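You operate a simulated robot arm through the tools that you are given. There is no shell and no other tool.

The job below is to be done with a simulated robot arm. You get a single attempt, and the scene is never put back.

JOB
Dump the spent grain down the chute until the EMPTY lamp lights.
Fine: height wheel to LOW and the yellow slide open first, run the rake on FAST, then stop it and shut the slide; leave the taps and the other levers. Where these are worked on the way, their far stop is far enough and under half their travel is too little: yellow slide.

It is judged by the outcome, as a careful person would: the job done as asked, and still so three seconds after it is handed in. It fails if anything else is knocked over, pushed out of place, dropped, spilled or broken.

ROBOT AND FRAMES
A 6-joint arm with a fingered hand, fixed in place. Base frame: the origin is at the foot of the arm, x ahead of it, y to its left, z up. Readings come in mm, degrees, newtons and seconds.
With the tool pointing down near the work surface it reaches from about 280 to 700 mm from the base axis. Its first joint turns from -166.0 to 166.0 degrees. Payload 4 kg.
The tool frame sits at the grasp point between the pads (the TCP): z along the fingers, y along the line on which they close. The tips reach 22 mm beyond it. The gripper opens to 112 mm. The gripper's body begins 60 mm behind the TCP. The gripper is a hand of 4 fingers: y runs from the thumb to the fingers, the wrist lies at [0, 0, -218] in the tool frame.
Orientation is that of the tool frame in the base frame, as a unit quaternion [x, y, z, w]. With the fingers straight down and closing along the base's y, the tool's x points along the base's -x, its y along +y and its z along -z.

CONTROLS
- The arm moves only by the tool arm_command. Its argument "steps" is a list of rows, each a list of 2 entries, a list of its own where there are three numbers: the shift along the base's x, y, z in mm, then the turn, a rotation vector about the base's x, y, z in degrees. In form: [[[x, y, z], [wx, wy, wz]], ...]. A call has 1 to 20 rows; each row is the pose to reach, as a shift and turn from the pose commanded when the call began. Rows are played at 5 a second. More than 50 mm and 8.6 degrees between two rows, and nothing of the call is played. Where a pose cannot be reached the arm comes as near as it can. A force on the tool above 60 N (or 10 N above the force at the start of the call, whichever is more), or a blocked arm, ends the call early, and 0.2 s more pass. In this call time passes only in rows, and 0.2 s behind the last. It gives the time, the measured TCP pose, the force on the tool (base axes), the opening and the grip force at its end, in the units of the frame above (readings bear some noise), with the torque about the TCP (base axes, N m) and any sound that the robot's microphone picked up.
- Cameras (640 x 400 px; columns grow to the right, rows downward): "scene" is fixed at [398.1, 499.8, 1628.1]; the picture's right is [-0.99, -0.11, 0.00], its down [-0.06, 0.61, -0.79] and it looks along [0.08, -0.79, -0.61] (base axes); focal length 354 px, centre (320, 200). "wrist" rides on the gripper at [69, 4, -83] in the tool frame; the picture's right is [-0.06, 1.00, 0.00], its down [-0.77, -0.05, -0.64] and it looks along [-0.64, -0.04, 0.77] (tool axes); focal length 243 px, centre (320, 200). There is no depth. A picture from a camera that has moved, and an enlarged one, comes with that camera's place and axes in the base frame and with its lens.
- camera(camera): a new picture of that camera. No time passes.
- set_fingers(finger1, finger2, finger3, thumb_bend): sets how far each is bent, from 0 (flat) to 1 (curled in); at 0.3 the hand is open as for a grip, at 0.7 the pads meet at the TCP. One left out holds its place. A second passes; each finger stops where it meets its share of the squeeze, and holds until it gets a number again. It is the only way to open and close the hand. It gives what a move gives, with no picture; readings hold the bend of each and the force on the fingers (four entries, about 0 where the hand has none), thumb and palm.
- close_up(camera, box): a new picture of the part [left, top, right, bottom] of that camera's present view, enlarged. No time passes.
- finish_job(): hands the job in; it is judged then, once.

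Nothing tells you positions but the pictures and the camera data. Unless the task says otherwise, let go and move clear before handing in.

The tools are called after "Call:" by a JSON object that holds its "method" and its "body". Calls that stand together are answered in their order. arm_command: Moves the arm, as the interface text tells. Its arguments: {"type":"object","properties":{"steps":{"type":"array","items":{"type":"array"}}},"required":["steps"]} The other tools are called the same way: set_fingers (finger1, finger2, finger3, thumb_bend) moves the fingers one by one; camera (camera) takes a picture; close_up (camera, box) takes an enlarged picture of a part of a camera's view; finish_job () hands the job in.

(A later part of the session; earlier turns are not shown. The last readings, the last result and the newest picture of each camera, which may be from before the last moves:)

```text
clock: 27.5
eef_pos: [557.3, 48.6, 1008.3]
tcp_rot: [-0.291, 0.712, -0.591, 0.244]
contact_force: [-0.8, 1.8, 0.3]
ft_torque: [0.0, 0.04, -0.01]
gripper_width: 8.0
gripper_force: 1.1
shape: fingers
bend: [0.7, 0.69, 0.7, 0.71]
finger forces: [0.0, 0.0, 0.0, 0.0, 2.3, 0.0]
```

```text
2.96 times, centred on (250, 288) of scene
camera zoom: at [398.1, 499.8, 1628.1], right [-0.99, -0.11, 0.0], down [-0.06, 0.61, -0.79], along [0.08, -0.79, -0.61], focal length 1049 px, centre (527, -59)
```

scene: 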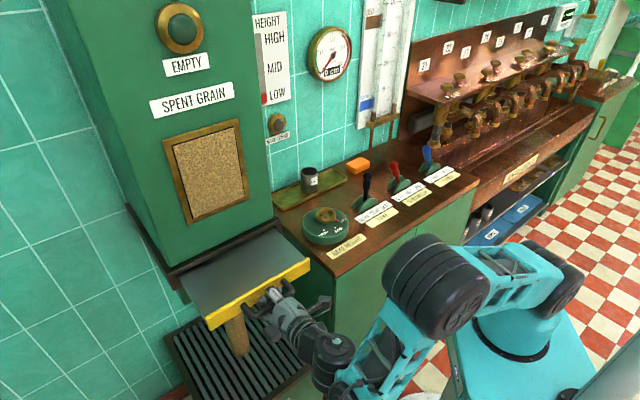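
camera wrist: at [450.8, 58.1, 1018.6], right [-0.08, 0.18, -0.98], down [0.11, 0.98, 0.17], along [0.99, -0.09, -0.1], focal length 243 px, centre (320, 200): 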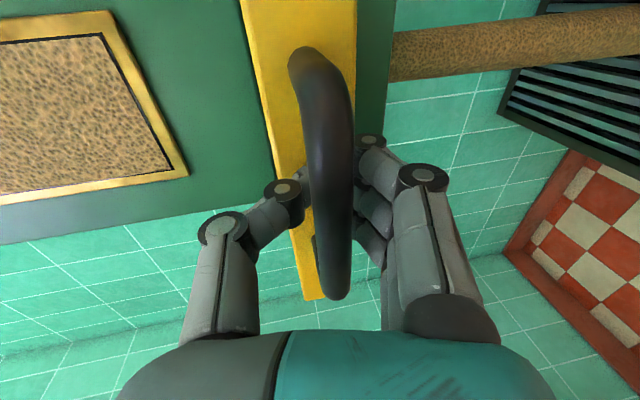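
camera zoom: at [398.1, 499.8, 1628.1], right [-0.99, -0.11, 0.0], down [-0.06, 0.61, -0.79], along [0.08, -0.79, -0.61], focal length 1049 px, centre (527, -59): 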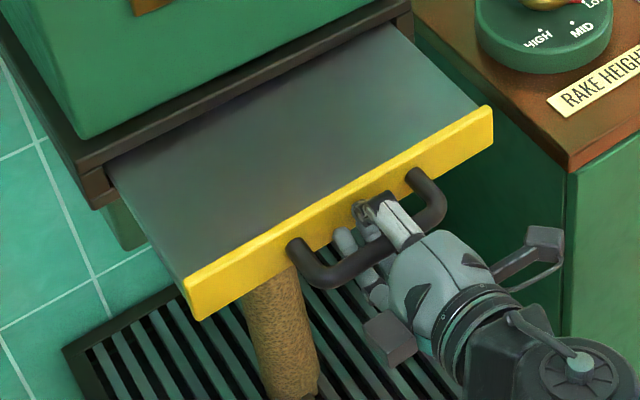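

The slide crept in only a few mm. I'll back the hand off slightly, which draws the bar out again, before opening fully.

Call:
{"method": "arm_command", "body": {"steps": [[[-4, 4, 0], [0, 0, 0]], [[-8, 8, 0], [0, 0, 0]], [[-12, 12, 0], [0, 0, 0]]]}}

Call:
{"method": "set_fingers", "body": {"finger1": 0.55, "finger2": 0.55, "finger3": 0.55, "thumb_bend": 0.55}}

Call:
{"method": "camera", "body": {"camera": "wrist"}}

Call:
{"method": "close_up", "body": {"camera": "scene", "box": [160, 220, 340, 355]}}

```text
clock: 28.3
eef_pos: [544.5, 60.6, 1008.1]
tcp_rot: [-0.292, 0.712, -0.59, 0.244]
contact_force: [2.1, -2.2, -0.2]
ft_torque: [0.02, -0.03, 0.01]
gripper_width: 9.6
gripper_force: 0.7
shape: fingers
bend: [0.7, 0.7, 0.7, 0.7]
finger forces: [0.8, 0.6, 0.4, 0.0, 0.3, 0.0]
```

```text
clock: 29.3
eef_pos: [544.5, 59.9, 1008.6]
tcp_rot: [-0.291, 0.712, -0.59, 0.244]
contact_force: [0.5, 0.2, 0.5]
ft_torque: [-0.01, -0.02, 0.02]
gripper_width: 43.0
gripper_force: 0.1
shape: fingers
bend: [0.55, 0.55, 0.55, 0.55]
finger forces: [0.1, 0.0, 0.0, 0.0, 0.0, 0.0]
```

```text
taken
camera wrist: at [437.8, 69.9, 1018.9], right [-0.08, 0.18, -0.98], down [0.11, 0.98, 0.17], along [0.99, -0.09, -0.1], focal length 243 px, centre (320, 200)
```

wrist: 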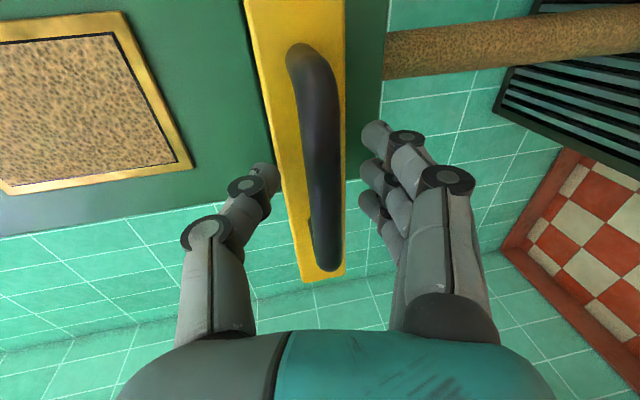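

```text
2.96 times, centred on (250, 288) of scene
camera zoom: at [398.1, 499.8, 1628.1], right [-0.99, -0.11, 0.0], down [-0.06, 0.61, -0.79], along [0.08, -0.79, -0.61], focal length 1049 px, centre (527, -59)
```

zoom: 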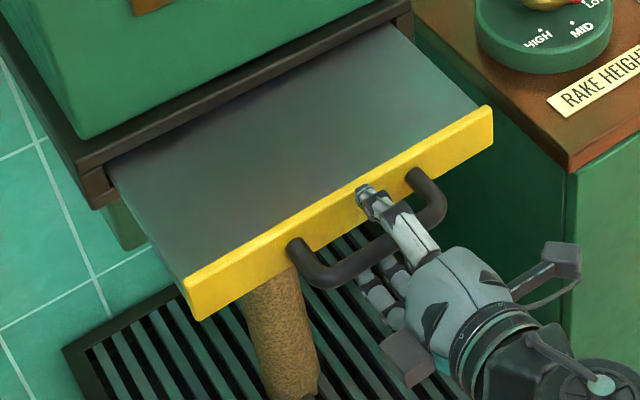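

The hand is free of the handle and the slide remains essentially fully open. I'll withdraw, then raise and un-tilt the hand.

Call:
{"method": "arm_command", "body": {"steps": [[[-10, 10, 0], [0, 0, 0]], [[-28, 28, 0], [0, 0, 0]], [[-46, 46, 5], [0, 0, 0]], [[-56, 56, 20], [5.6, 5.6, 0]], [[-60, 60, 40], [11.2, 11.2, 0]], [[-60, 60, 60], [16.8, 16.8, 0]], [[-60, 60, 80], [22.4, 22.4, 0]], [[-60, 60, 100], [28, 28, 0]], [[-60, 60, 110], [33.6, 33.6, 0]], [[-60, 60, 120], [39.2, 39.2, 0]], [[-60, 60, 120], [44.8, 44.8, 0]], [[-60, 60, 120], [50.4, 50.4, 0]], [[-60, 60, 120], [56, 56, 0]]]}}

Call:
{"method": "set_fingers", "body": {"finger1": 0.3, "finger2": 0.3, "finger3": 0.3, "thumb_bend": 0.3}}

Call:
{"method": "camera", "body": {"camera": "scene"}}

```text
clock: 32.1
eef_pos: [487.5, 121.0, 1128.4]
tcp_rot: [-0.382, 0.924, -0.003, -0.002]
contact_force: [0.5, 0.4, 0.1]
ft_torque: [-0.01, -0.01, 0.0]
gripper_width: 43.2
gripper_force: 0.1
shape: fingers
bend: [0.55, 0.55, 0.55, 0.55]
finger forces: [0.0, 0.1, 0.1, 0.0, 0.0, 0.0]
```

```text
clock: 33.1
eef_pos: [485.8, 120.4, 1128.1]
tcp_rot: [-0.381, 0.925, -0.003, -0.001]
contact_force: [0.1, 0.4, -0.9]
ft_torque: [-0.02, 0.0, -0.03]
gripper_width: 112.5
gripper_force: 0.0
shape: fingers
bend: [0.3, 0.3, 0.3, 0.3]
finger forces: [0.0, 0.0, 0.0, 0.0, 0.1, 0.0]
```

```text
taken
```

scene: 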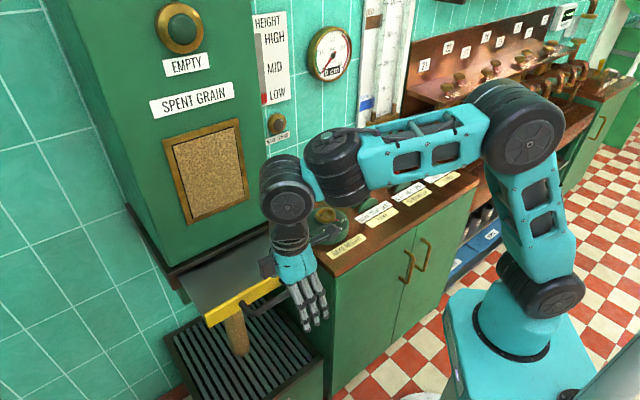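

Slide stays open and grain falls. Now I move to above the rake lever, turning the hand so it closes along the counter's length.

Call:
{"method": "arm_command", "body": {"steps": [[[-22, -39, 0], [0, 0, -7.5]], [[-44, -77, 0], [0, 0, -15]], [[-66, -116, 0], [0, 0, -22.5]], [[-87, -154, 0], [0, 0, -30]], [[-109, -193, 0], [0, 0, -37.5]], [[-131, -232, 0], [0, 0, -45]], [[-153, -270, 0], [0, 0, -52.5]], [[-175, -309, 0], [0, 0, -60]], [[-197, -347, 0], [0, 0, -67.5]], [[-218, -386, 0], [0, 0, -75]], [[-240, -424, 0], [0, 0, -82.5]], [[-262, -463, 0], [0, 0, -90]], [[-238, -488, 0], [0, 0, -90]], [[-213, -513, 0], [0, 0, -90]], [[-188, -538, 0], [0, 0, -90]], [[-163, -563, 0], [0, 0, -90]], [[-142, -584, 0], [0, 0, -90]], [[-137, -589, 0], [0, 0, -90]]]}}

Call:
{"method": "camera", "body": {"camera": "wrist"}}

Call:
{"method": "camera", "body": {"camera": "scene"}}

```text
clock: 36.9
eef_pos: [347.7, -468.9, 1128.4]
tcp_rot: [0.384, 0.923, 0.0, -0.003]
contact_force: [-0.3, -0.5, -0.5]
ft_torque: [-0.01, -0.02, 0.0]
gripper_width: 112.7
gripper_force: 0.0
shape: fingers
bend: [0.3, 0.3, 0.3, 0.3]
finger forces: [0.1, 0.1, 0.0, 0.0, 0.1, 0.1]
```

```text
taken
camera wrist: at [303.1, -416.7, 1211.6], right [0.75, 0.66, 0.0], down [0.51, -0.58, 0.64], along [0.42, -0.48, -0.77], focal length 243 px, centre (320, 200)
```

wrist: 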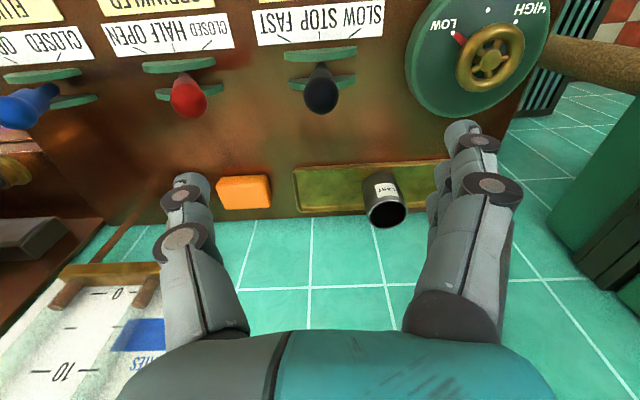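

```text
taken
```

scene: 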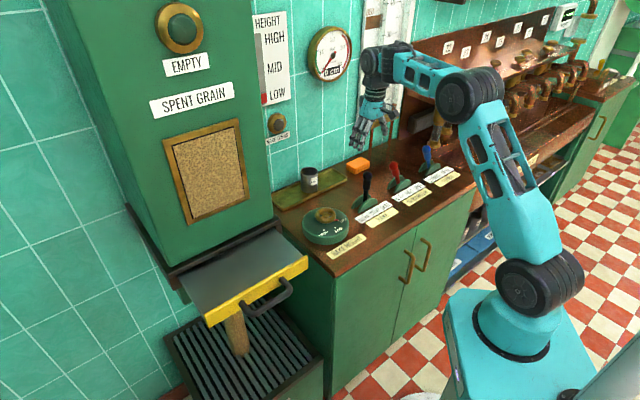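

The knob is almost straight below. I'll lower around it with the hand open, thumb on the FAST side.

Call:
{"method": "arm_command", "body": {"steps": [[[-1.5, 4.5, -20], [0, 0, 0]], [[-1.5, 4.5, -50], [0, 0, 0]], [[-1.5, 4.5, -80], [0, 0, 0]], [[-1.5, 4.5, -105], [0, 0, 0]], [[-1.5, 4.5, -125], [0, 0, 0]], [[-1.5, 4.5, -140], [0, 0, 0]]]}}

Call:
{"method": "camera", "body": {"camera": "wrist"}}

Call:
{"method": "close_up", "body": {"camera": "scene", "box": [310, 110, 470, 230]}}

```text
clock: 38.3
eef_pos: [345.0, -463.9, 988.0]
tcp_rot: [0.384, 0.923, -0.001, -0.004]
contact_force: [0.9, -0.6, -1.1]
ft_torque: [0.03, -0.02, -0.01]
gripper_width: 112.6
gripper_force: 0.1
shape: fingers
bend: [0.3, 0.3, 0.3, 0.3]
finger forces: [0.1, 0.1, 0.0, 0.0, 0.0, 0.0]
```

```text
taken
camera wrist: at [301.5, -411.7, 1070.9], right [0.75, 0.66, 0.0], down [0.51, -0.58, 0.64], along [0.42, -0.48, -0.77], focal length 243 px, centre (320, 200)
```

wrist: 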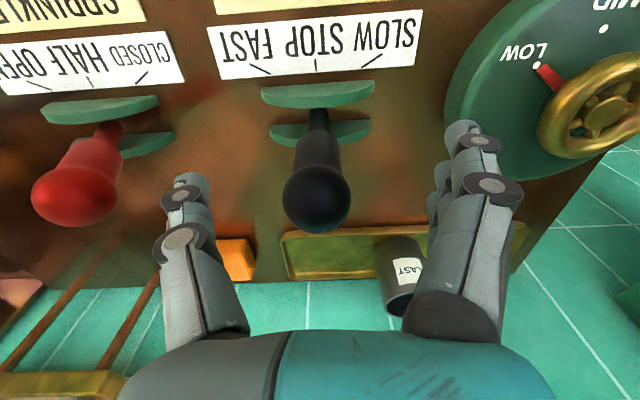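

```text
3.33 times, centred on (390, 170) of scene
camera zoom: at [398.1, 499.8, 1628.1], right [-0.99, -0.11, 0.0], down [-0.06, 0.61, -0.79], along [0.08, -0.79, -0.61], focal length 1180 px, centre (87, 300)
```

zoom: 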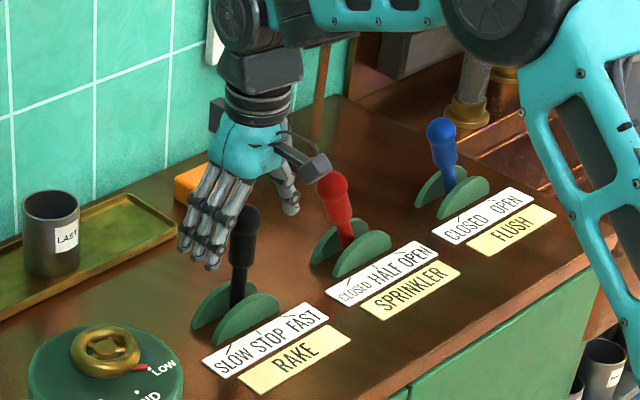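

The knob sits right at the grasp point. I'll close lightly on it.

Call:
{"method": "set_fingers", "body": {"finger1": 0.65, "finger2": 0.65, "finger3": 0.65, "thumb_bend": 0.65}}

Call:
{"method": "camera", "body": {"camera": "wrist"}}

Call:
{"method": "close_up", "body": {"camera": "scene", "box": [310, 110, 470, 230]}}

```text
clock: 39.3
eef_pos: [346.5, -464.7, 988.6]
tcp_rot: [0.384, 0.923, -0.001, -0.003]
contact_force: [-0.7, -1.1, -1.8]
ft_torque: [0.02, 0.02, 0.01]
gripper_width: 24.8
gripper_force: 3.5
shape: fingers
bend: [0.65, 0.61, 0.65, 0.62]
finger forces: [0.0, 2.6, 0.0, 0.0, 4.1, 0.0]
```

```text
taken
camera wrist: at [301.5, -411.8, 1071.2], right [0.75, 0.66, 0.0], down [0.51, -0.58, 0.64], along [0.42, -0.48, -0.77], focal length 243 px, centre (320, 200)
```

wrist: 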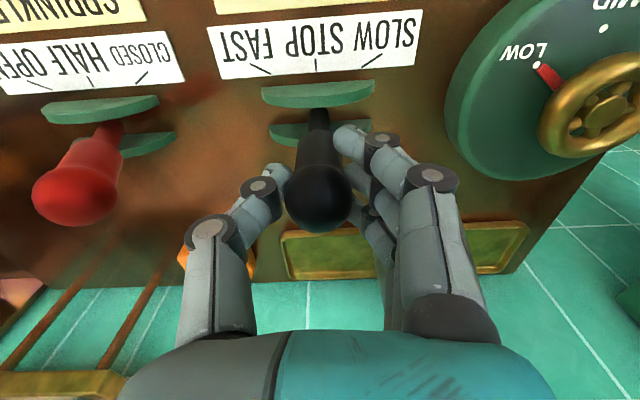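

```text
3.33 times, centred on (390, 170) of scene
camera zoom: at [398.1, 499.8, 1628.1], right [-0.99, -0.11, 0.0], down [-0.06, 0.61, -0.79], along [0.08, -0.79, -0.61], focal length 1180 px, centre (87, 300)
```

zoom: 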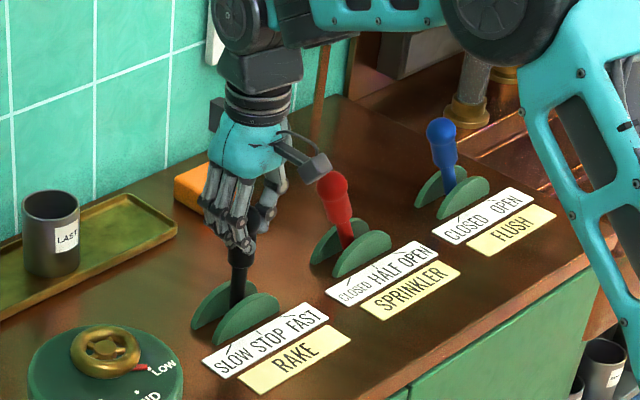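

Light hold on the knob. I'll push toward FAST in small steps, following the arc, and check clearance to the red lever midway.

Call:
{"method": "arm_command", "body": {"steps": [[[-4, -4, 0], [0, 0, 0]], [[-8, -8, -1], [0, 0, 0]], [[-12, -12, -2], [0, 0, 0]], [[-16, -16, -3], [0, 0, 0]], [[-20, -20, -4], [0, 0, 0]]]}}

Call:
{"method": "camera", "body": {"camera": "wrist"}}

Call:
{"method": "close_up", "body": {"camera": "scene", "box": [310, 110, 470, 230]}}

```text
clock: 40.5
eef_pos: [325.5, -483.9, 984.6]
tcp_rot: [0.384, 0.923, -0.001, -0.003]
contact_force: [0.7, 2.2, 3.3]
ft_torque: [0.15, -0.13, 0.0]
gripper_width: 23.5
gripper_force: 5.5
shape: fingers
bend: [0.65, 0.62, 0.65, 0.63]
finger forces: [0.0, 6.4, 0.5, 0.1, 4.0, 0.0]
```

```text
taken
camera wrist: at [282.0, -432.1, 1067.6], right [0.75, 0.66, 0.0], down [0.51, -0.58, 0.64], along [0.42, -0.48, -0.77], focal length 243 px, centre (320, 200)
```

wrist: 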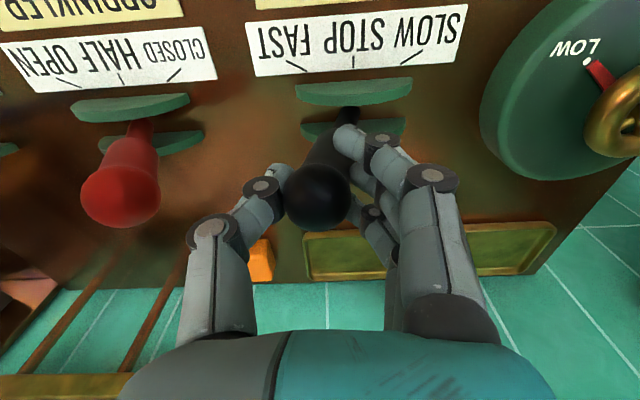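

```text
3.33 times, centred on (390, 170) of scene
camera zoom: at [398.1, 499.8, 1628.1], right [-0.99, -0.11, 0.0], down [-0.06, 0.61, -0.79], along [0.08, -0.79, -0.61], focal length 1180 px, centre (87, 300)
```

zoom: 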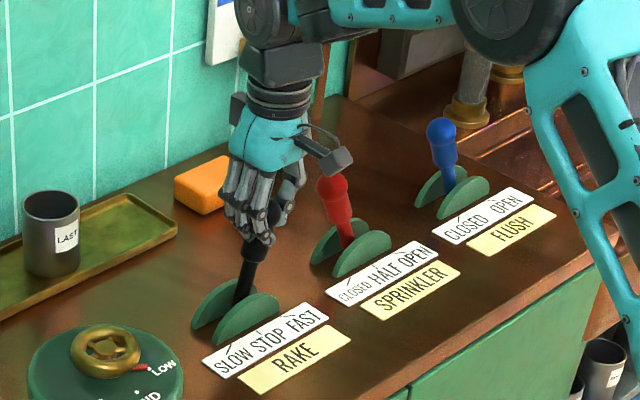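

Good clearance to the red lever. Continuing to the FAST position.

Call:
{"method": "arm_command", "body": {"steps": [[[-4, -4, -2], [0, 0, 0]], [[-8, -8, -4], [0, 0, 0]], [[-12, -12, -6], [0, 0, 0]], [[-15, -15, -8], [0, 0, 0]]]}}

Call:
{"method": "camera", "body": {"camera": "wrist"}}

Call:
{"method": "camera", "body": {"camera": "scene"}}

Call:
{"method": "close_up", "body": {"camera": "scene", "box": [310, 110, 470, 230]}}

```text
clock: 41.5
eef_pos: [313.2, -498.7, 976.2]
tcp_rot: [0.384, 0.923, -0.001, -0.002]
contact_force: [1.2, 3.2, 8.7]
ft_torque: [0.31, -0.34, -0.03]
gripper_width: 25.3
gripper_force: 9.4
shape: fingers
bend: [0.65, 0.65, 0.65, 0.62]
finger forces: [0.0, 12.1, 1.0, 0.1, 5.7, 0.1]
```

```text
taken
camera wrist: at [267.1, -446.7, 1059.3], right [0.75, 0.66, 0.0], down [0.51, -0.58, 0.64], along [0.42, -0.48, -0.77], focal length 243 px, centre (320, 200)
```

wrist: 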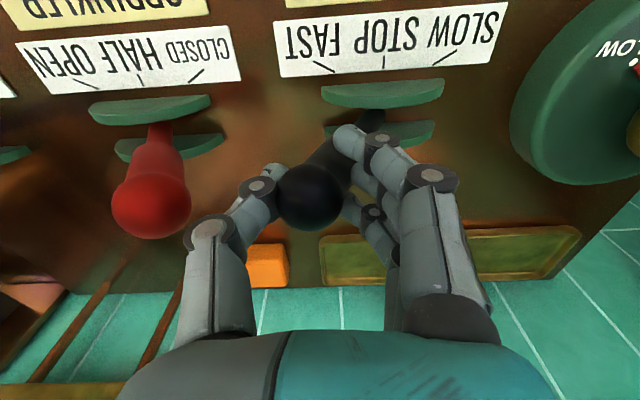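

```text
taken
```

scene: 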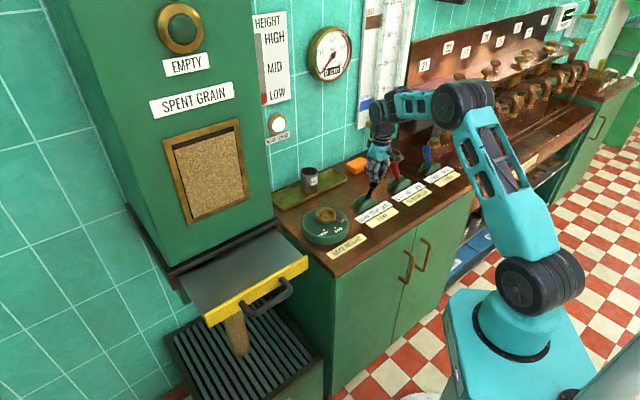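

```text
3.33 times, centred on (390, 170) of scene
camera zoom: at [398.1, 499.8, 1628.1], right [-0.99, -0.11, 0.0], down [-0.06, 0.61, -0.79], along [0.08, -0.79, -0.61], focal length 1180 px, centre (87, 300)
```

zoom: 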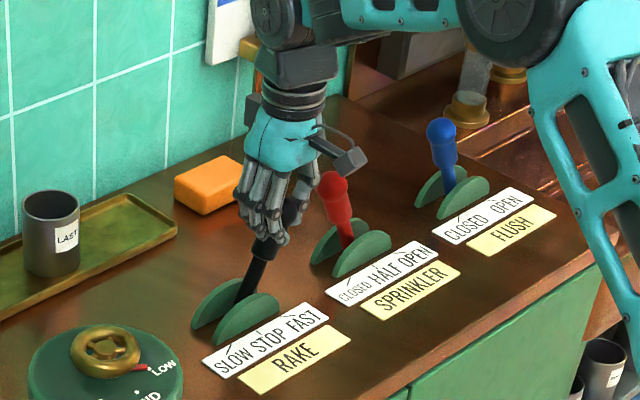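

The RAKE TURNS lamp has lit. I'll nudge a few mm further to be sure the lever is at its FAST stop.

Call:
{"method": "arm_command", "body": {"steps": [[[-2, -2, -1], [0, 0, 0]], [[-4, -4, -2], [0, 0, 0]], [[-6, -6, -3], [0, 0, 0]]]}}

Call:
{"method": "camera", "body": {"camera": "wrist"}}

Call:
{"method": "close_up", "body": {"camera": "scene", "box": [130, 0, 370, 250]}}

Call:
{"method": "close_up", "body": {"camera": "scene", "box": [310, 110, 470, 230]}}

```text
clock: 42.3
eef_pos: [307.6, -504.8, 974.7]
tcp_rot: [0.383, 0.924, -0.002, -0.002]
contact_force: [8.9, 11.7, 26.5]
ft_torque: [0.64, -0.74, 0.12]
gripper_width: 20.0
gripper_force: 13.4
shape: fingers
bend: [0.65, 0.64, 0.63, 0.65]
finger forces: [0.1, 20.4, 5.2, 0.0, 0.4, 0.0]
```

```text
taken
camera wrist: at [262.3, -452.4, 1057.6], right [0.75, 0.66, 0.0], down [0.51, -0.57, 0.64], along [0.42, -0.48, -0.77], focal length 243 px, centre (320, 200)
```

wrist: 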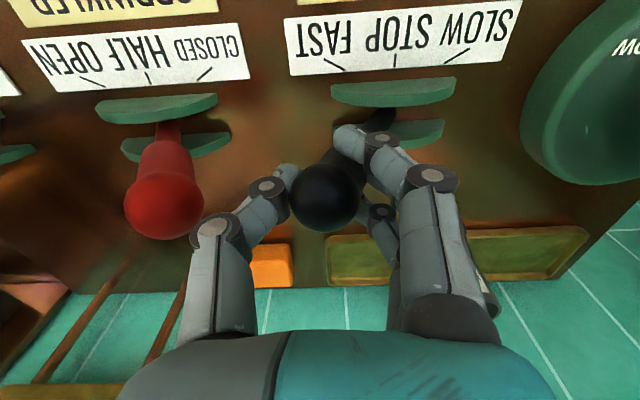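

```text
1.60 times, centred on (250, 125) of scene
camera zoom: at [398.1, 499.8, 1628.1], right [-0.99, -0.11, 0.0], down [-0.06, 0.61, -0.79], along [0.08, -0.79, -0.61], focal length 566 px, centre (432, 320)
```

zoom: 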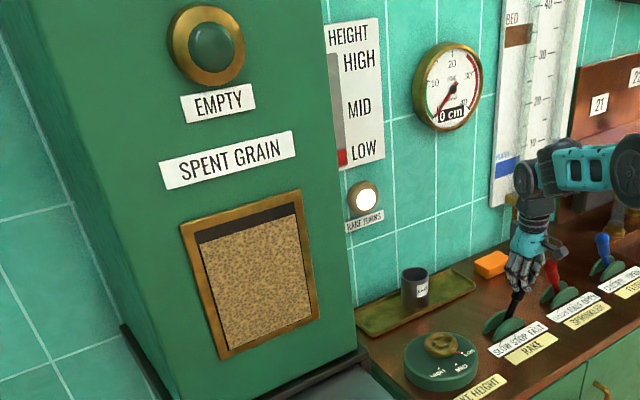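

```text
3.33 times, centred on (390, 170) of scene
camera zoom: at [398.1, 499.8, 1628.1], right [-0.99, -0.11, 0.0], down [-0.06, 0.61, -0.79], along [0.08, -0.79, -0.61], focal length 1180 px, centre (87, 300)
```

zoom: 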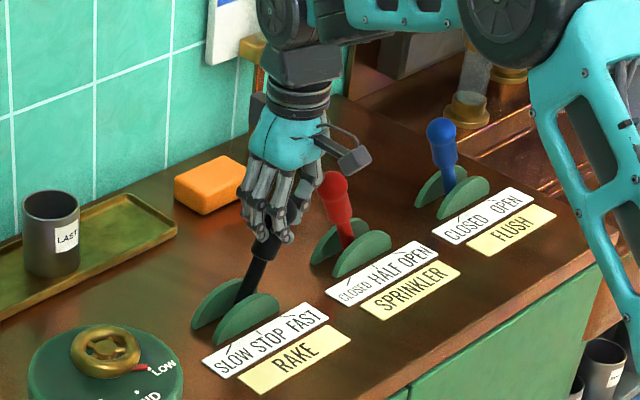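

The lever is at its FAST stop, RAKE TURNS is lit and the grain level is falling. I'll relieve the pressure slightly and wait, watching the lamp.

Call:
{"method": "arm_command", "body": {"steps": [[[2, 2, 1], [0, 0, 0]], [[4, 4, 1], [0, 0, 0]], [[4, 4, 1], [0, 0, 0]], [[4, 4, 1], [0, 0, 0]], [[4, 4, 1], [0, 0, 0]], [[4, 4, 1], [0, 0, 0]], [[4, 4, 1], [0, 0, 0]], [[4, 4, 1], [0, 0, 0]], [[4, 4, 1], [0, 0, 0]], [[4, 4, 1], [0, 0, 0]]]}}

Call:
{"method": "camera", "body": {"camera": "scene"}}

```text
clock: 44.5
eef_pos: [309.6, -502.5, 974.4]
tcp_rot: [0.385, 0.923, -0.002, -0.003]
contact_force: [7.2, -3.2, 16.9]
ft_torque: [0.18, -0.43, -0.06]
gripper_width: 22.5
gripper_force: 12.7
shape: fingers
bend: [0.65, 0.64, 0.64, 0.64]
finger forces: [0.0, 12.8, 8.2, 0.1, 4.4, 0.0]
```

```text
taken
```

scene: 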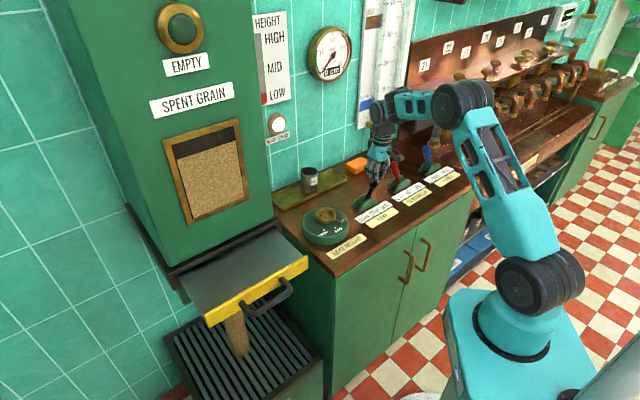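

Grain is dropping steadily; the EMPTY lamp is still dark. I'll hold and wait.

Call:
{"method": "arm_command", "body": {"steps": [[[0, 0, 0], [0, 0, 0]], [[0, 0, 0], [0, 0, 0]], [[0, 0, 0], [0, 0, 0]], [[0, 0, 0], [0, 0, 0]], [[0, 0, 0], [0, 0, 0]], [[0, 0, 0], [0, 0, 0]], [[0, 0, 0], [0, 0, 0]], [[0, 0, 0], [0, 0, 0]], [[0, 0, 0], [0, 0, 0]], [[0, 0, 0], [0, 0, 0]], [[0, 0, 0], [0, 0, 0]], [[0, 0, 0], [0, 0, 0]], [[0, 0, 0], [0, 0, 0]], [[0, 0, 0], [0, 0, 0]], [[0, 0, 0], [0, 0, 0]], [[0, 0, 0], [0, 0, 0]], [[0, 0, 0], [0, 0, 0]], [[0, 0, 0], [0, 0, 0]], [[0, 0, 0], [0, 0, 0]], [[0, 0, 0], [0, 0, 0]]]}}

Call:
{"method": "camera", "body": {"camera": "scene"}}

```text
clock: 48.7
eef_pos: [310.5, -500.4, 973.9]
tcp_rot: [0.384, 0.923, -0.001, -0.002]
contact_force: [7.9, -3.8, 17.0]
ft_torque: [0.17, -0.48, -0.09]
gripper_width: 22.5
gripper_force: 12.7
shape: fingers
bend: [0.65, 0.64, 0.64, 0.64]
finger forces: [0.0, 12.8, 8.8, 0.0, 4.3, 0.0]
```

```text
taken
```

scene: 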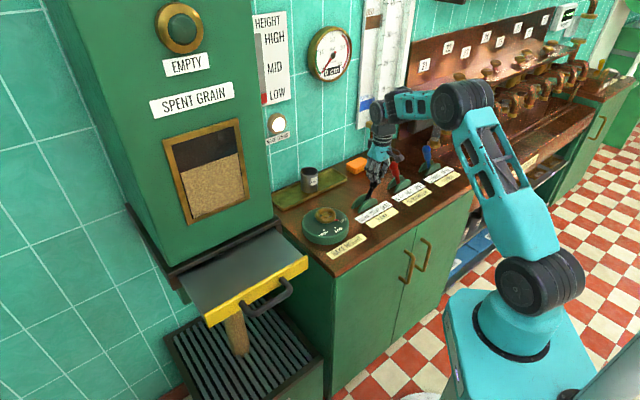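

About 40% of the window has emptied. Waiting further.

Call:
{"method": "arm_command", "body": {"steps": [[[0, 0, 0], [0, 0, 0]], [[0, 0, 0], [0, 0, 0]], [[0, 0, 0], [0, 0, 0]], [[0, 0, 0], [0, 0, 0]], [[0, 0, 0], [0, 0, 0]], [[0, 0, 0], [0, 0, 0]], [[0, 0, 0], [0, 0, 0]], [[0, 0, 0], [0, 0, 0]], [[0, 0, 0], [0, 0, 0]], [[0, 0, 0], [0, 0, 0]], [[0, 0, 0], [0, 0, 0]], [[0, 0, 0], [0, 0, 0]], [[0, 0, 0], [0, 0, 0]], [[0, 0, 0], [0, 0, 0]], [[0, 0, 0], [0, 0, 0]], [[0, 0, 0], [0, 0, 0]], [[0, 0, 0], [0, 0, 0]], [[0, 0, 0], [0, 0, 0]], [[0, 0, 0], [0, 0, 0]], [[0, 0, 0], [0, 0, 0]]]}}

Call:
{"method": "camera", "body": {"camera": "scene"}}

```text
clock: 52.9
eef_pos: [310.0, -500.0, 974.8]
tcp_rot: [0.385, 0.923, 0.0, -0.002]
contact_force: [7.0, -3.2, 17.3]
ft_torque: [0.15, -0.46, -0.1]
gripper_width: 22.8
gripper_force: 13.0
shape: fingers
bend: [0.65, 0.64, 0.64, 0.64]
finger forces: [0.1, 12.8, 9.0, 0.0, 4.4, 0.0]
```

```text
taken
```

scene: 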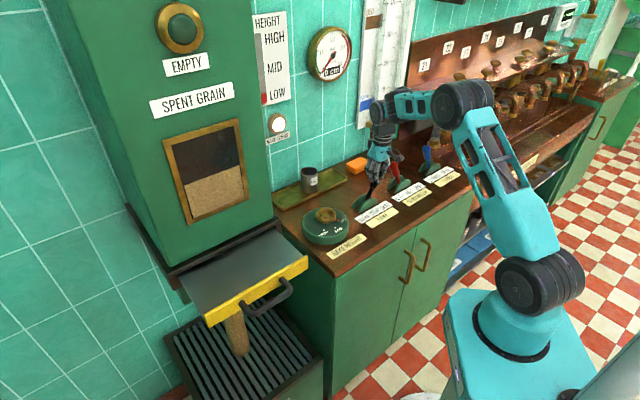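

The grain is down to a bit over a third of the window and the lamp is still dark. I'll keep holding.

Call:
{"method": "arm_command", "body": {"steps": [[[0, 0, 0], [0, 0, 0]], [[0, 0, 0], [0, 0, 0]], [[0, 0, 0], [0, 0, 0]], [[0, 0, 0], [0, 0, 0]], [[0, 0, 0], [0, 0, 0]], [[0, 0, 0], [0, 0, 0]], [[0, 0, 0], [0, 0, 0]], [[0, 0, 0], [0, 0, 0]], [[0, 0, 0], [0, 0, 0]], [[0, 0, 0], [0, 0, 0]], [[0, 0, 0], [0, 0, 0]], [[0, 0, 0], [0, 0, 0]], [[0, 0, 0], [0, 0, 0]], [[0, 0, 0], [0, 0, 0]], [[0, 0, 0], [0, 0, 0]], [[0, 0, 0], [0, 0, 0]], [[0, 0, 0], [0, 0, 0]], [[0, 0, 0], [0, 0, 0]], [[0, 0, 0], [0, 0, 0]], [[0, 0, 0], [0, 0, 0]]]}}

Call:
{"method": "camera", "body": {"camera": "scene"}}

```text
clock: 57.1
eef_pos: [310.2, -500.9, 974.5]
tcp_rot: [0.385, 0.923, -0.001, -0.002]
contact_force: [8.5, -3.0, 15.6]
ft_torque: [0.18, -0.47, -0.08]
gripper_width: 22.8
gripper_force: 13.3
shape: fingers
bend: [0.65, 0.64, 0.64, 0.64]
finger forces: [0.0, 12.8, 8.9, 0.0, 4.5, 0.1]
```

```text
taken
```

scene: 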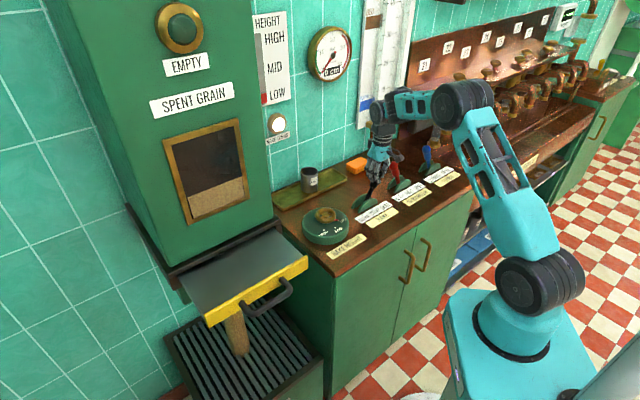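

About a third or less remains. Continuing to hold in shorter waits.

Call:
{"method": "arm_command", "body": {"steps": [[[0, 0, 0], [0, 0, 0]], [[0, 0, 0], [0, 0, 0]], [[0, 0, 0], [0, 0, 0]], [[0, 0, 0], [0, 0, 0]], [[0, 0, 0], [0, 0, 0]], [[0, 0, 0], [0, 0, 0]], [[0, 0, 0], [0, 0, 0]], [[0, 0, 0], [0, 0, 0]], [[0, 0, 0], [0, 0, 0]], [[0, 0, 0], [0, 0, 0]], [[0, 0, 0], [0, 0, 0]], [[0, 0, 0], [0, 0, 0]], [[0, 0, 0], [0, 0, 0]], [[0, 0, 0], [0, 0, 0]], [[0, 0, 0], [0, 0, 0]]]}}

Call:
{"method": "camera", "body": {"camera": "scene"}}

```text
clock: 60.3
eef_pos: [309.8, -500.3, 972.7]
tcp_rot: [0.384, 0.923, -0.001, -0.002]
contact_force: [7.4, -2.3, 16.5]
ft_torque: [0.17, -0.48, -0.07]
gripper_width: 22.8
gripper_force: 12.6
shape: fingers
bend: [0.65, 0.64, 0.64, 0.64]
finger forces: [0.1, 12.7, 8.8, 0.0, 4.4, 0.0]
```

```text
taken
```

scene: 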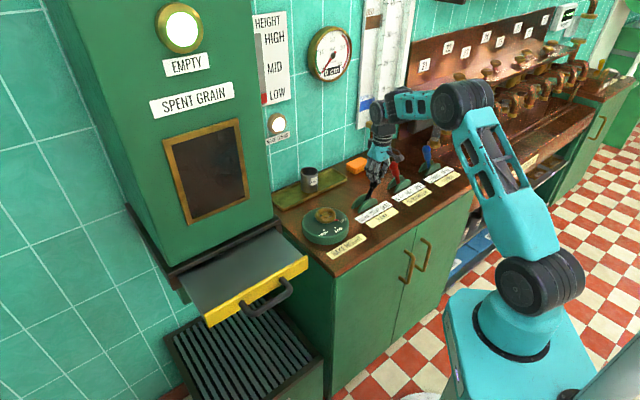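

The EMPTY lamp is lit and the window is empty. I'll bring the rake lever back to STOP right away, retracing the arc.

Call:
{"method": "arm_command", "body": {"steps": [[[5, 5, 3], [0, 0, 0]], [[10, 10, 6], [0, 0, 0]], [[15, 15, 8], [0, 0, 0]], [[20, 20, 10], [0, 0, 0]], [[25, 25, 12], [0, 0, 0]], [[30, 30, 13], [0, 0, 0]], [[34, 34, 14], [0, 0, 0]], [[37, 37, 14], [0, 0, 0]]]}}

Call:
{"method": "camera", "body": {"camera": "wrist"}}

Call:
{"method": "camera", "body": {"camera": "scene"}}

Call:
{"method": "close_up", "body": {"camera": "scene", "box": [310, 110, 470, 230]}}

```text
clock: 62.1
eef_pos: [346.9, -463.7, 990.2]
tcp_rot: [0.383, 0.924, -0.001, -0.003]
contact_force: [-2.8, -1.1, -0.3]
ft_torque: [-0.06, 0.08, -0.03]
gripper_width: 23.2
gripper_force: 3.2
shape: fingers
bend: [0.65, 0.61, 0.65, 0.63]
finger forces: [0.0, 1.6, 0.1, 0.1, 4.6, 0.0]
```

```text
taken
camera wrist: at [302.4, -411.5, 1071.5], right [0.75, 0.66, 0.0], down [0.51, -0.58, 0.64], along [0.42, -0.48, -0.77], focal length 243 px, centre (320, 200)
```

wrist: 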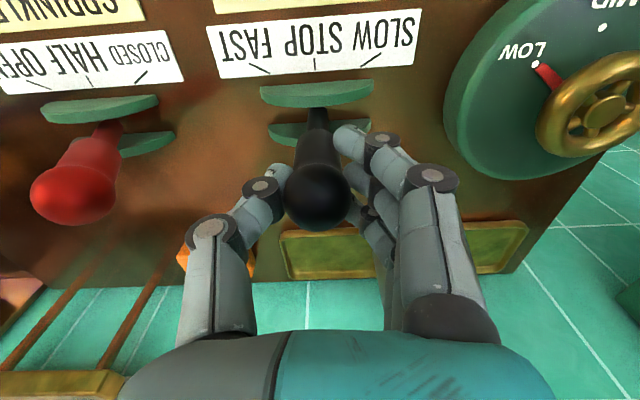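

```text
taken
```

scene: 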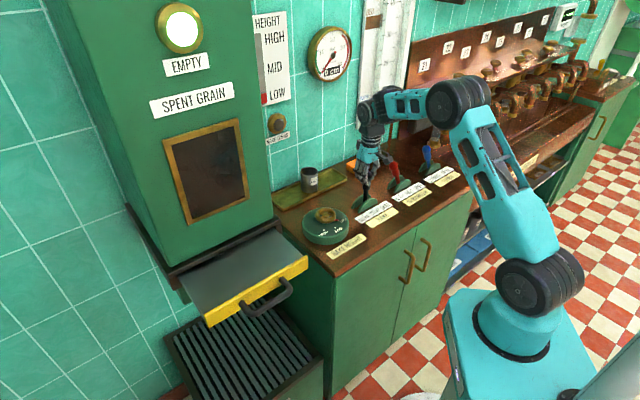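

```text
3.33 times, centred on (390, 170) of scene
camera zoom: at [398.1, 499.8, 1628.1], right [-0.99, -0.11, 0.0], down [-0.06, 0.61, -0.79], along [0.08, -0.79, -0.61], focal length 1180 px, centre (87, 300)
```

zoom: 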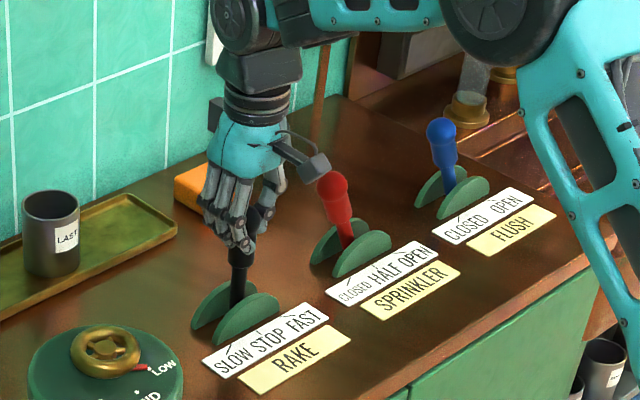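

The lever is upright at STOP and RAKE TURNS is off. I'll release and lift straight up.

Call:
{"method": "set_fingers", "body": {"finger1": 0.3, "finger2": 0.3, "finger3": 0.3, "thumb_bend": 0.3}}

Call:
{"method": "arm_command", "body": {"steps": [[[0, 0, 15], [0, 0, 0]], [[0, 0, 45], [0, 0, 0]], [[0, 0, 80], [0, 0, 0]], [[0, 0, 115], [0, 0, 0]], [[0, 0, 140], [0, 0, 0]]]}}

Call:
{"method": "camera", "body": {"camera": "wrist"}}

Call:
{"method": "camera", "body": {"camera": "scene"}}

```text
clock: 63.1
eef_pos: [346.2, -463.4, 988.7]
tcp_rot: [0.384, 0.923, -0.001, -0.002]
contact_force: [-0.2, 0.8, -1.0]
ft_torque: [0.01, 0.0, 0.0]
gripper_width: 112.6
gripper_force: 0.0
shape: fingers
bend: [0.3, 0.3, 0.3, 0.3]
finger forces: [0.0, 0.0, 0.1, 0.0, 0.0, 0.0]
```

```text
clock: 64.3
eef_pos: [347.5, -463.9, 1128.0]
tcp_rot: [0.384, 0.923, 0.0, -0.002]
contact_force: [-0.8, -0.1, 0.4]
ft_torque: [-0.02, 0.0, 0.04]
gripper_width: 112.5
gripper_force: 0.0
shape: fingers
bend: [0.3, 0.3, 0.3, 0.3]
finger forces: [0.1, 0.1, 0.1, 0.0, 0.1, 0.1]
```

```text
taken
camera wrist: at [303.5, -411.3, 1210.1], right [0.75, 0.66, 0.0], down [0.51, -0.58, 0.64], along [0.42, -0.48, -0.77], focal length 243 px, centre (320, 200)
```

wrist: 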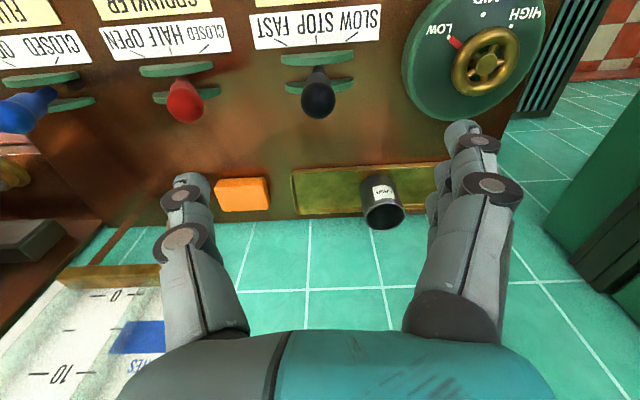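

```text
taken
```

scene: 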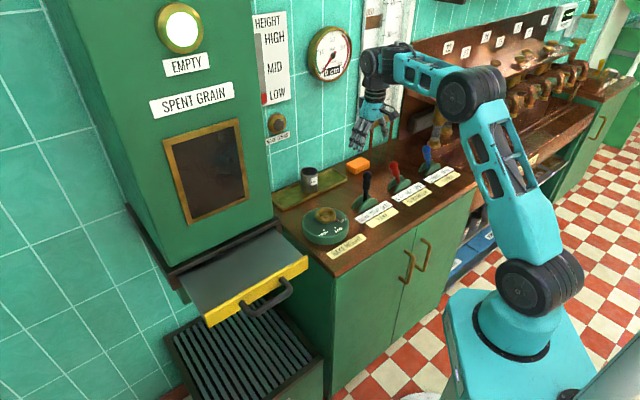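

Everything on the counter is as it should be. Now back around to in front of the open slide to shut it.

Call:
{"method": "arm_command", "body": {"steps": [[[-10, 10, 0], [0, 0, 0]], [[-35, 35, 0], [0, 0, 0]], [[-60, 60, 0], [0, 0, 0]], [[-85, 85, 0], [0, 0, 0]], [[-110, 110, 0], [0, 0, 0]], [[-122, 122, 0], [0, 0, 0]], [[-100, 160, 0], [0, 0, 7.5]], [[-79, 199, 0], [0, 0, 15]], [[-57, 238, 0], [0, 0, 22.5]], [[-35, 276, 0], [0, 0, 30]], [[-13, 315, 0], [0, 0, 37.5]], [[8, 353, 0], [0, 0, 45]], [[30, 392, 0], [0, 0, 52.5]], [[52, 430, 0], [0, 0, 60]], [[74, 469, 0], [0, 0, 67.5]], [[95, 507, 0], [0, 0, 75]], [[117, 546, 0], [0, 0, 82.5]], [[138, 584, 0], [0, 0, 90]]]}}

Call:
{"method": "arm_command", "body": {"steps": [[[0, 0, 0], [-5.6, -5.6, 0]], [[0, 0, 0], [-11.2, -11.2, 0]], [[0, 0, 0], [-16.8, -16.8, 0]], [[0, 0, 0], [-22.4, -22.4, 0]], [[0, 0, 0], [-28, -28, 0]], [[0, 0, 0], [-33.6, -33.6, 0]], [[0, 0, 0], [-39.2, -39.2, 0]], [[0, 0, 0], [-44.8, -44.8, 0]], [[0, 0, 0], [-50.4, -50.4, 0]], [[0, 0, 0], [-56, -56, 0]]]}}

Call:
{"method": "camera", "body": {"camera": "wrist"}}

Call:
{"method": "camera", "body": {"camera": "scene"}}

```text
clock: 68.1
eef_pos: [485.2, 123.9, 1127.5]
tcp_rot: [-0.382, 0.924, -0.002, -0.002]
contact_force: [0.4, -0.5, 0.8]
ft_torque: [-0.01, 0.01, 0.01]
gripper_width: 112.7
gripper_force: 0.1
shape: fingers
bend: [0.3, 0.3, 0.3, 0.3]
finger forces: [0.0, 0.0, 0.0, 0.0, 0.0, 0.1]
```

```text
clock: 70.3
eef_pos: [484.9, 119.9, 1129.6]
tcp_rot: [-0.292, 0.711, -0.591, 0.245]
contact_force: [-0.7, 0.1, -0.7]
ft_torque: [0.05, 0.0, -0.01]
gripper_width: 112.9
gripper_force: 0.0
shape: fingers
bend: [0.3, 0.3, 0.3, 0.3]
finger forces: [0.0, 0.0, 0.0, 0.0, 0.0, 0.1]
```

```text
taken
camera wrist: at [378.0, 129.5, 1139.1], right [-0.08, 0.18, -0.98], down [0.1, 0.98, 0.17], along [0.99, -0.09, -0.1], focal length 243 px, centre (320, 200)
```

wrist: 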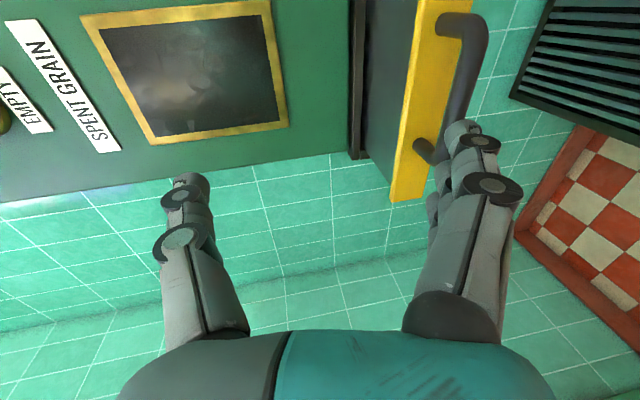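

```text
taken
```

scene: 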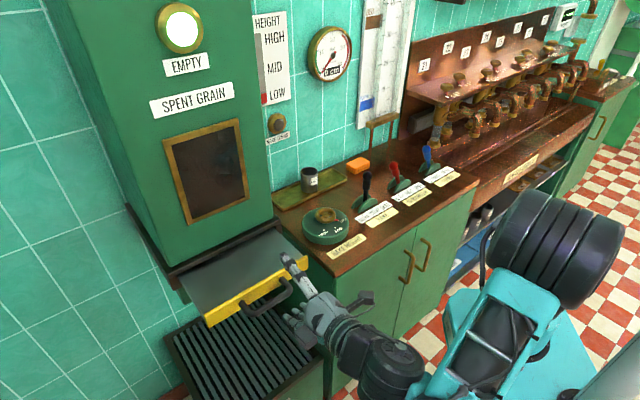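

Lowering to handle height, then advancing so the bar sits between thumb and fingers.

Call:
{"method": "arm_command", "body": {"steps": [[[-5, 5, -20], [0, 0, 0]], [[-5, 5, -55], [0, 0, 0]], [[-5, 5, -90], [0, 0, 0]], [[-5, 5, -112], [0, 0, 0]], [[0, 0, -120], [0, 0, 0]], [[15, -15, -120], [0, 0, 0]], [[30, -30, -120], [0, 0, 0]], [[40, -40, -120], [0, 0, 0]], [[47, -47, -120], [0, 0, 0]]]}}

Call:
{"method": "camera", "body": {"camera": "wrist"}}

Call:
{"method": "close_up", "body": {"camera": "scene", "box": [160, 220, 340, 355]}}

```text
clock: 72.3
eef_pos: [532.4, 73.1, 1008.6]
tcp_rot: [-0.293, 0.711, -0.59, 0.245]
contact_force: [-0.3, -0.6, -0.2]
ft_torque: [-0.03, 0.01, -0.02]
gripper_width: 112.9
gripper_force: 0.1
shape: fingers
bend: [0.3, 0.3, 0.3, 0.3]
finger forces: [0.0, 0.1, 0.1, 0.0, 0.0, 0.0]
```

```text
taken
camera wrist: at [424.9, 83.1, 1018.9], right [-0.08, 0.18, -0.98], down [0.1, 0.98, 0.17], along [0.99, -0.09, -0.1], focal length 243 px, centre (320, 200)
```

wrist: 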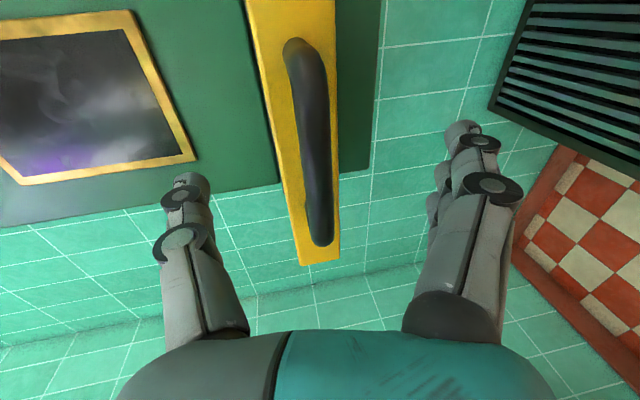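

```text
2.96 times, centred on (250, 288) of scene
camera zoom: at [398.1, 499.8, 1628.1], right [-0.99, -0.11, 0.0], down [-0.06, 0.61, -0.79], along [0.08, -0.79, -0.61], focal length 1049 px, centre (527, -59)
```

zoom: 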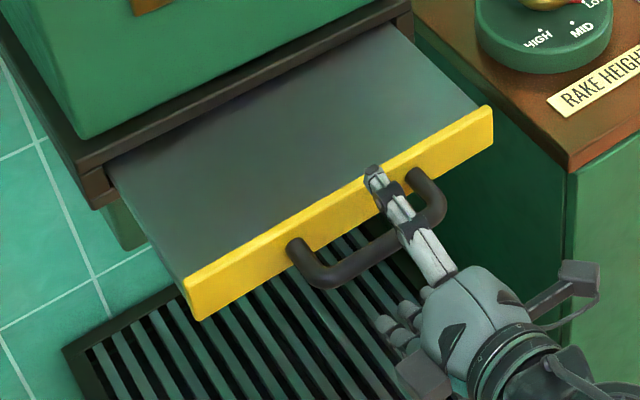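

The bar is between thumb and fingers. I'll advance 6 mm more and close on it.

Call:
{"method": "arm_command", "body": {"steps": [[[2, -2, 0], [0, 0, 0]], [[4, -4, 0], [0, 0, 0]]]}}

Call:
{"method": "set_fingers", "body": {"finger1": 0.75, "finger2": 0.75, "finger3": 0.75, "thumb_bend": 0.75}}

Call:
{"method": "camera", "body": {"camera": "wrist"}}

```text
clock: 72.9
eef_pos: [535.7, 68.5, 1008.6]
tcp_rot: [-0.292, 0.712, -0.59, 0.243]
contact_force: [0.4, 0.7, 1.0]
ft_torque: [0.02, 0.0, 0.0]
gripper_width: 113.0
gripper_force: 0.1
shape: fingers
bend: [0.3, 0.3, 0.3, 0.3]
finger forces: [0.1, 0.0, 0.1, 0.1, 0.0, 0.1]
```

```text
clock: 73.9
eef_pos: [535.9, 69.5, 1007.5]
tcp_rot: [-0.293, 0.712, -0.59, 0.243]
contact_force: [2.0, -1.8, -8.4]
ft_torque: [0.01, 0.06, -0.05]
gripper_width: 15.9
gripper_force: 14.3
shape: fingers
bend: [0.71, 0.71, 0.71, 0.68]
finger forces: [6.2, 6.3, 6.3, 0.0, 9.9, 0.1]
```

```text
taken
camera wrist: at [429.1, 78.7, 1017.9], right [-0.08, 0.18, -0.98], down [0.11, 0.98, 0.17], along [0.99, -0.09, -0.1], focal length 243 px, centre (320, 200)
```

wrist: 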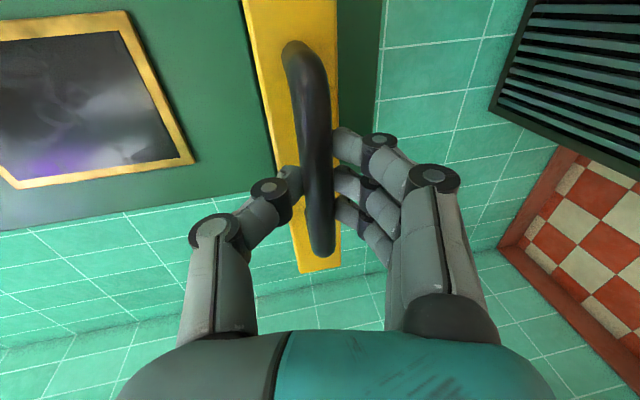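

The bar is gripped. Pushing the slide in along its axis.

Call:
{"method": "arm_command", "body": {"steps": [[[6, -6, 0], [0, 0, 0]], [[13, -13, 0], [0, 0, 0]], [[20, -20, 0], [0, 0, 0]], [[27, -27, 0], [0, 0, 0]], [[34, -34, 0], [0, 0, 0]], [[41, -41, 0], [0, 0, 0]], [[48, -48, 0], [0, 0, 0]], [[55, -55, 0], [0, 0, 0]], [[62, -62, 0], [0, 0, 0]], [[68, -68, 0], [0, 0, 0]], [[74, -74, 0], [0, 0, 0]], [[78, -78, 0], [0, 0, 0]], [[82, -82, 0], [0, 0, 0]], [[85, -85, 0], [0, 0, 0]], [[88, -88, 0], [0, 0, 0]]]}}

Call:
{"method": "camera", "body": {"camera": "wrist"}}

Call:
{"method": "close_up", "body": {"camera": "scene", "box": [120, 190, 360, 340]}}

```text
clock: 77.1
eef_pos: [623.7, -19.5, 1007.0]
tcp_rot: [-0.292, 0.712, -0.59, 0.244]
contact_force: [1.4, -1.3, -6.5]
ft_torque: [0.06, 0.01, 0.05]
gripper_width: 9.4
gripper_force: 7.5
shape: fingers
bend: [0.73, 0.73, 0.73, 0.72]
finger forces: [3.3, 3.3, 3.3, 0.0, 4.9, 0.0]
```

```text
taken
camera wrist: at [517.3, -9.7, 1018.2], right [-0.08, 0.18, -0.98], down [0.11, 0.98, 0.17], along [0.99, -0.09, -0.1], focal length 243 px, centre (320, 200)
```

wrist: 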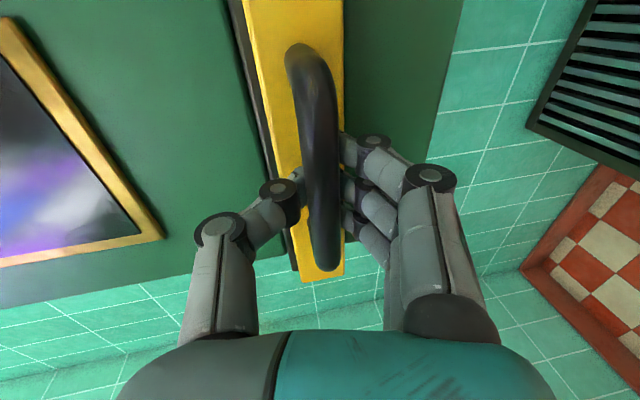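

```text
2.67 times, centred on (240, 265) of scene
camera zoom: at [398.1, 499.8, 1628.1], right [-0.99, -0.11, 0.0], down [-0.06, 0.61, -0.79], along [0.08, -0.79, -0.61], focal length 944 px, centre (533, 27)
```

zoom: 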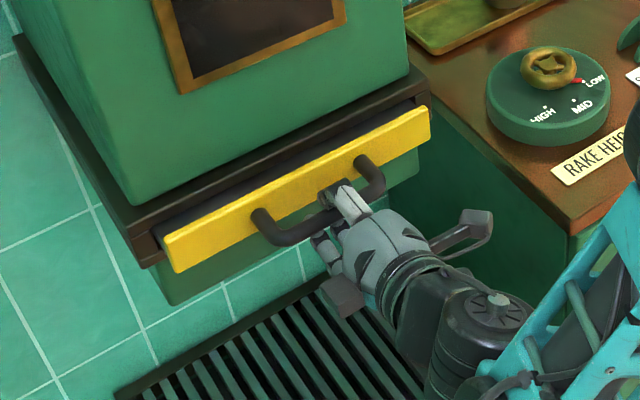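

The slide looks shut as at the start. I'll press a little further so the fingertips confirm it's home on its stop.

Call:
{"method": "arm_command", "body": {"steps": [[[2, -2, 0], [0, 0, 0]], [[4, -4, 0], [0, 0, 0]], [[6, -6, 0], [0, 0, 0]], [[8, -8, 0], [0, 0, 0]]]}}

Call:
{"method": "close_up", "body": {"camera": "scene", "box": [120, 190, 360, 340]}}

Call:
{"method": "camera", "body": {"camera": "wrist"}}

```text
clock: 78.1
eef_pos: [631.5, -27.4, 1008.1]
tcp_rot: [-0.292, 0.712, -0.59, 0.244]
contact_force: [0.6, -0.1, -1.2]
ft_torque: [0.02, -0.04, -0.01]
gripper_width: 5.1
gripper_force: 0.1
shape: fingers
bend: [0.75, 0.73, 0.75, 0.73]
finger forces: [0.4, 0.0, 0.1, 0.0, 0.1, 0.0]
```

```text
2.67 times, centred on (240, 265) of scene
camera zoom: at [398.1, 499.8, 1628.1], right [-0.99, -0.11, 0.0], down [-0.06, 0.61, -0.79], along [0.08, -0.79, -0.61], focal length 944 px, centre (533, 27)
```

zoom: 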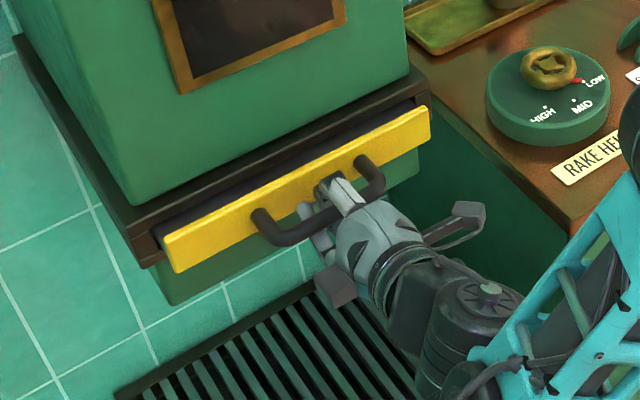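

```text
taken
camera wrist: at [524.6, -17.2, 1019.2], right [-0.08, 0.18, -0.98], down [0.1, 0.98, 0.17], along [0.99, -0.09, -0.1], focal length 243 px, centre (320, 200)
```

wrist: 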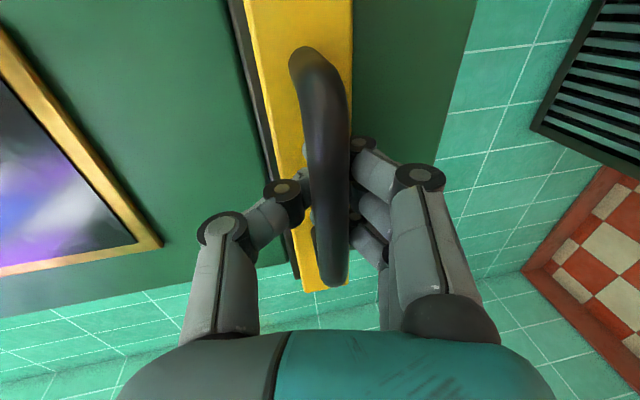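

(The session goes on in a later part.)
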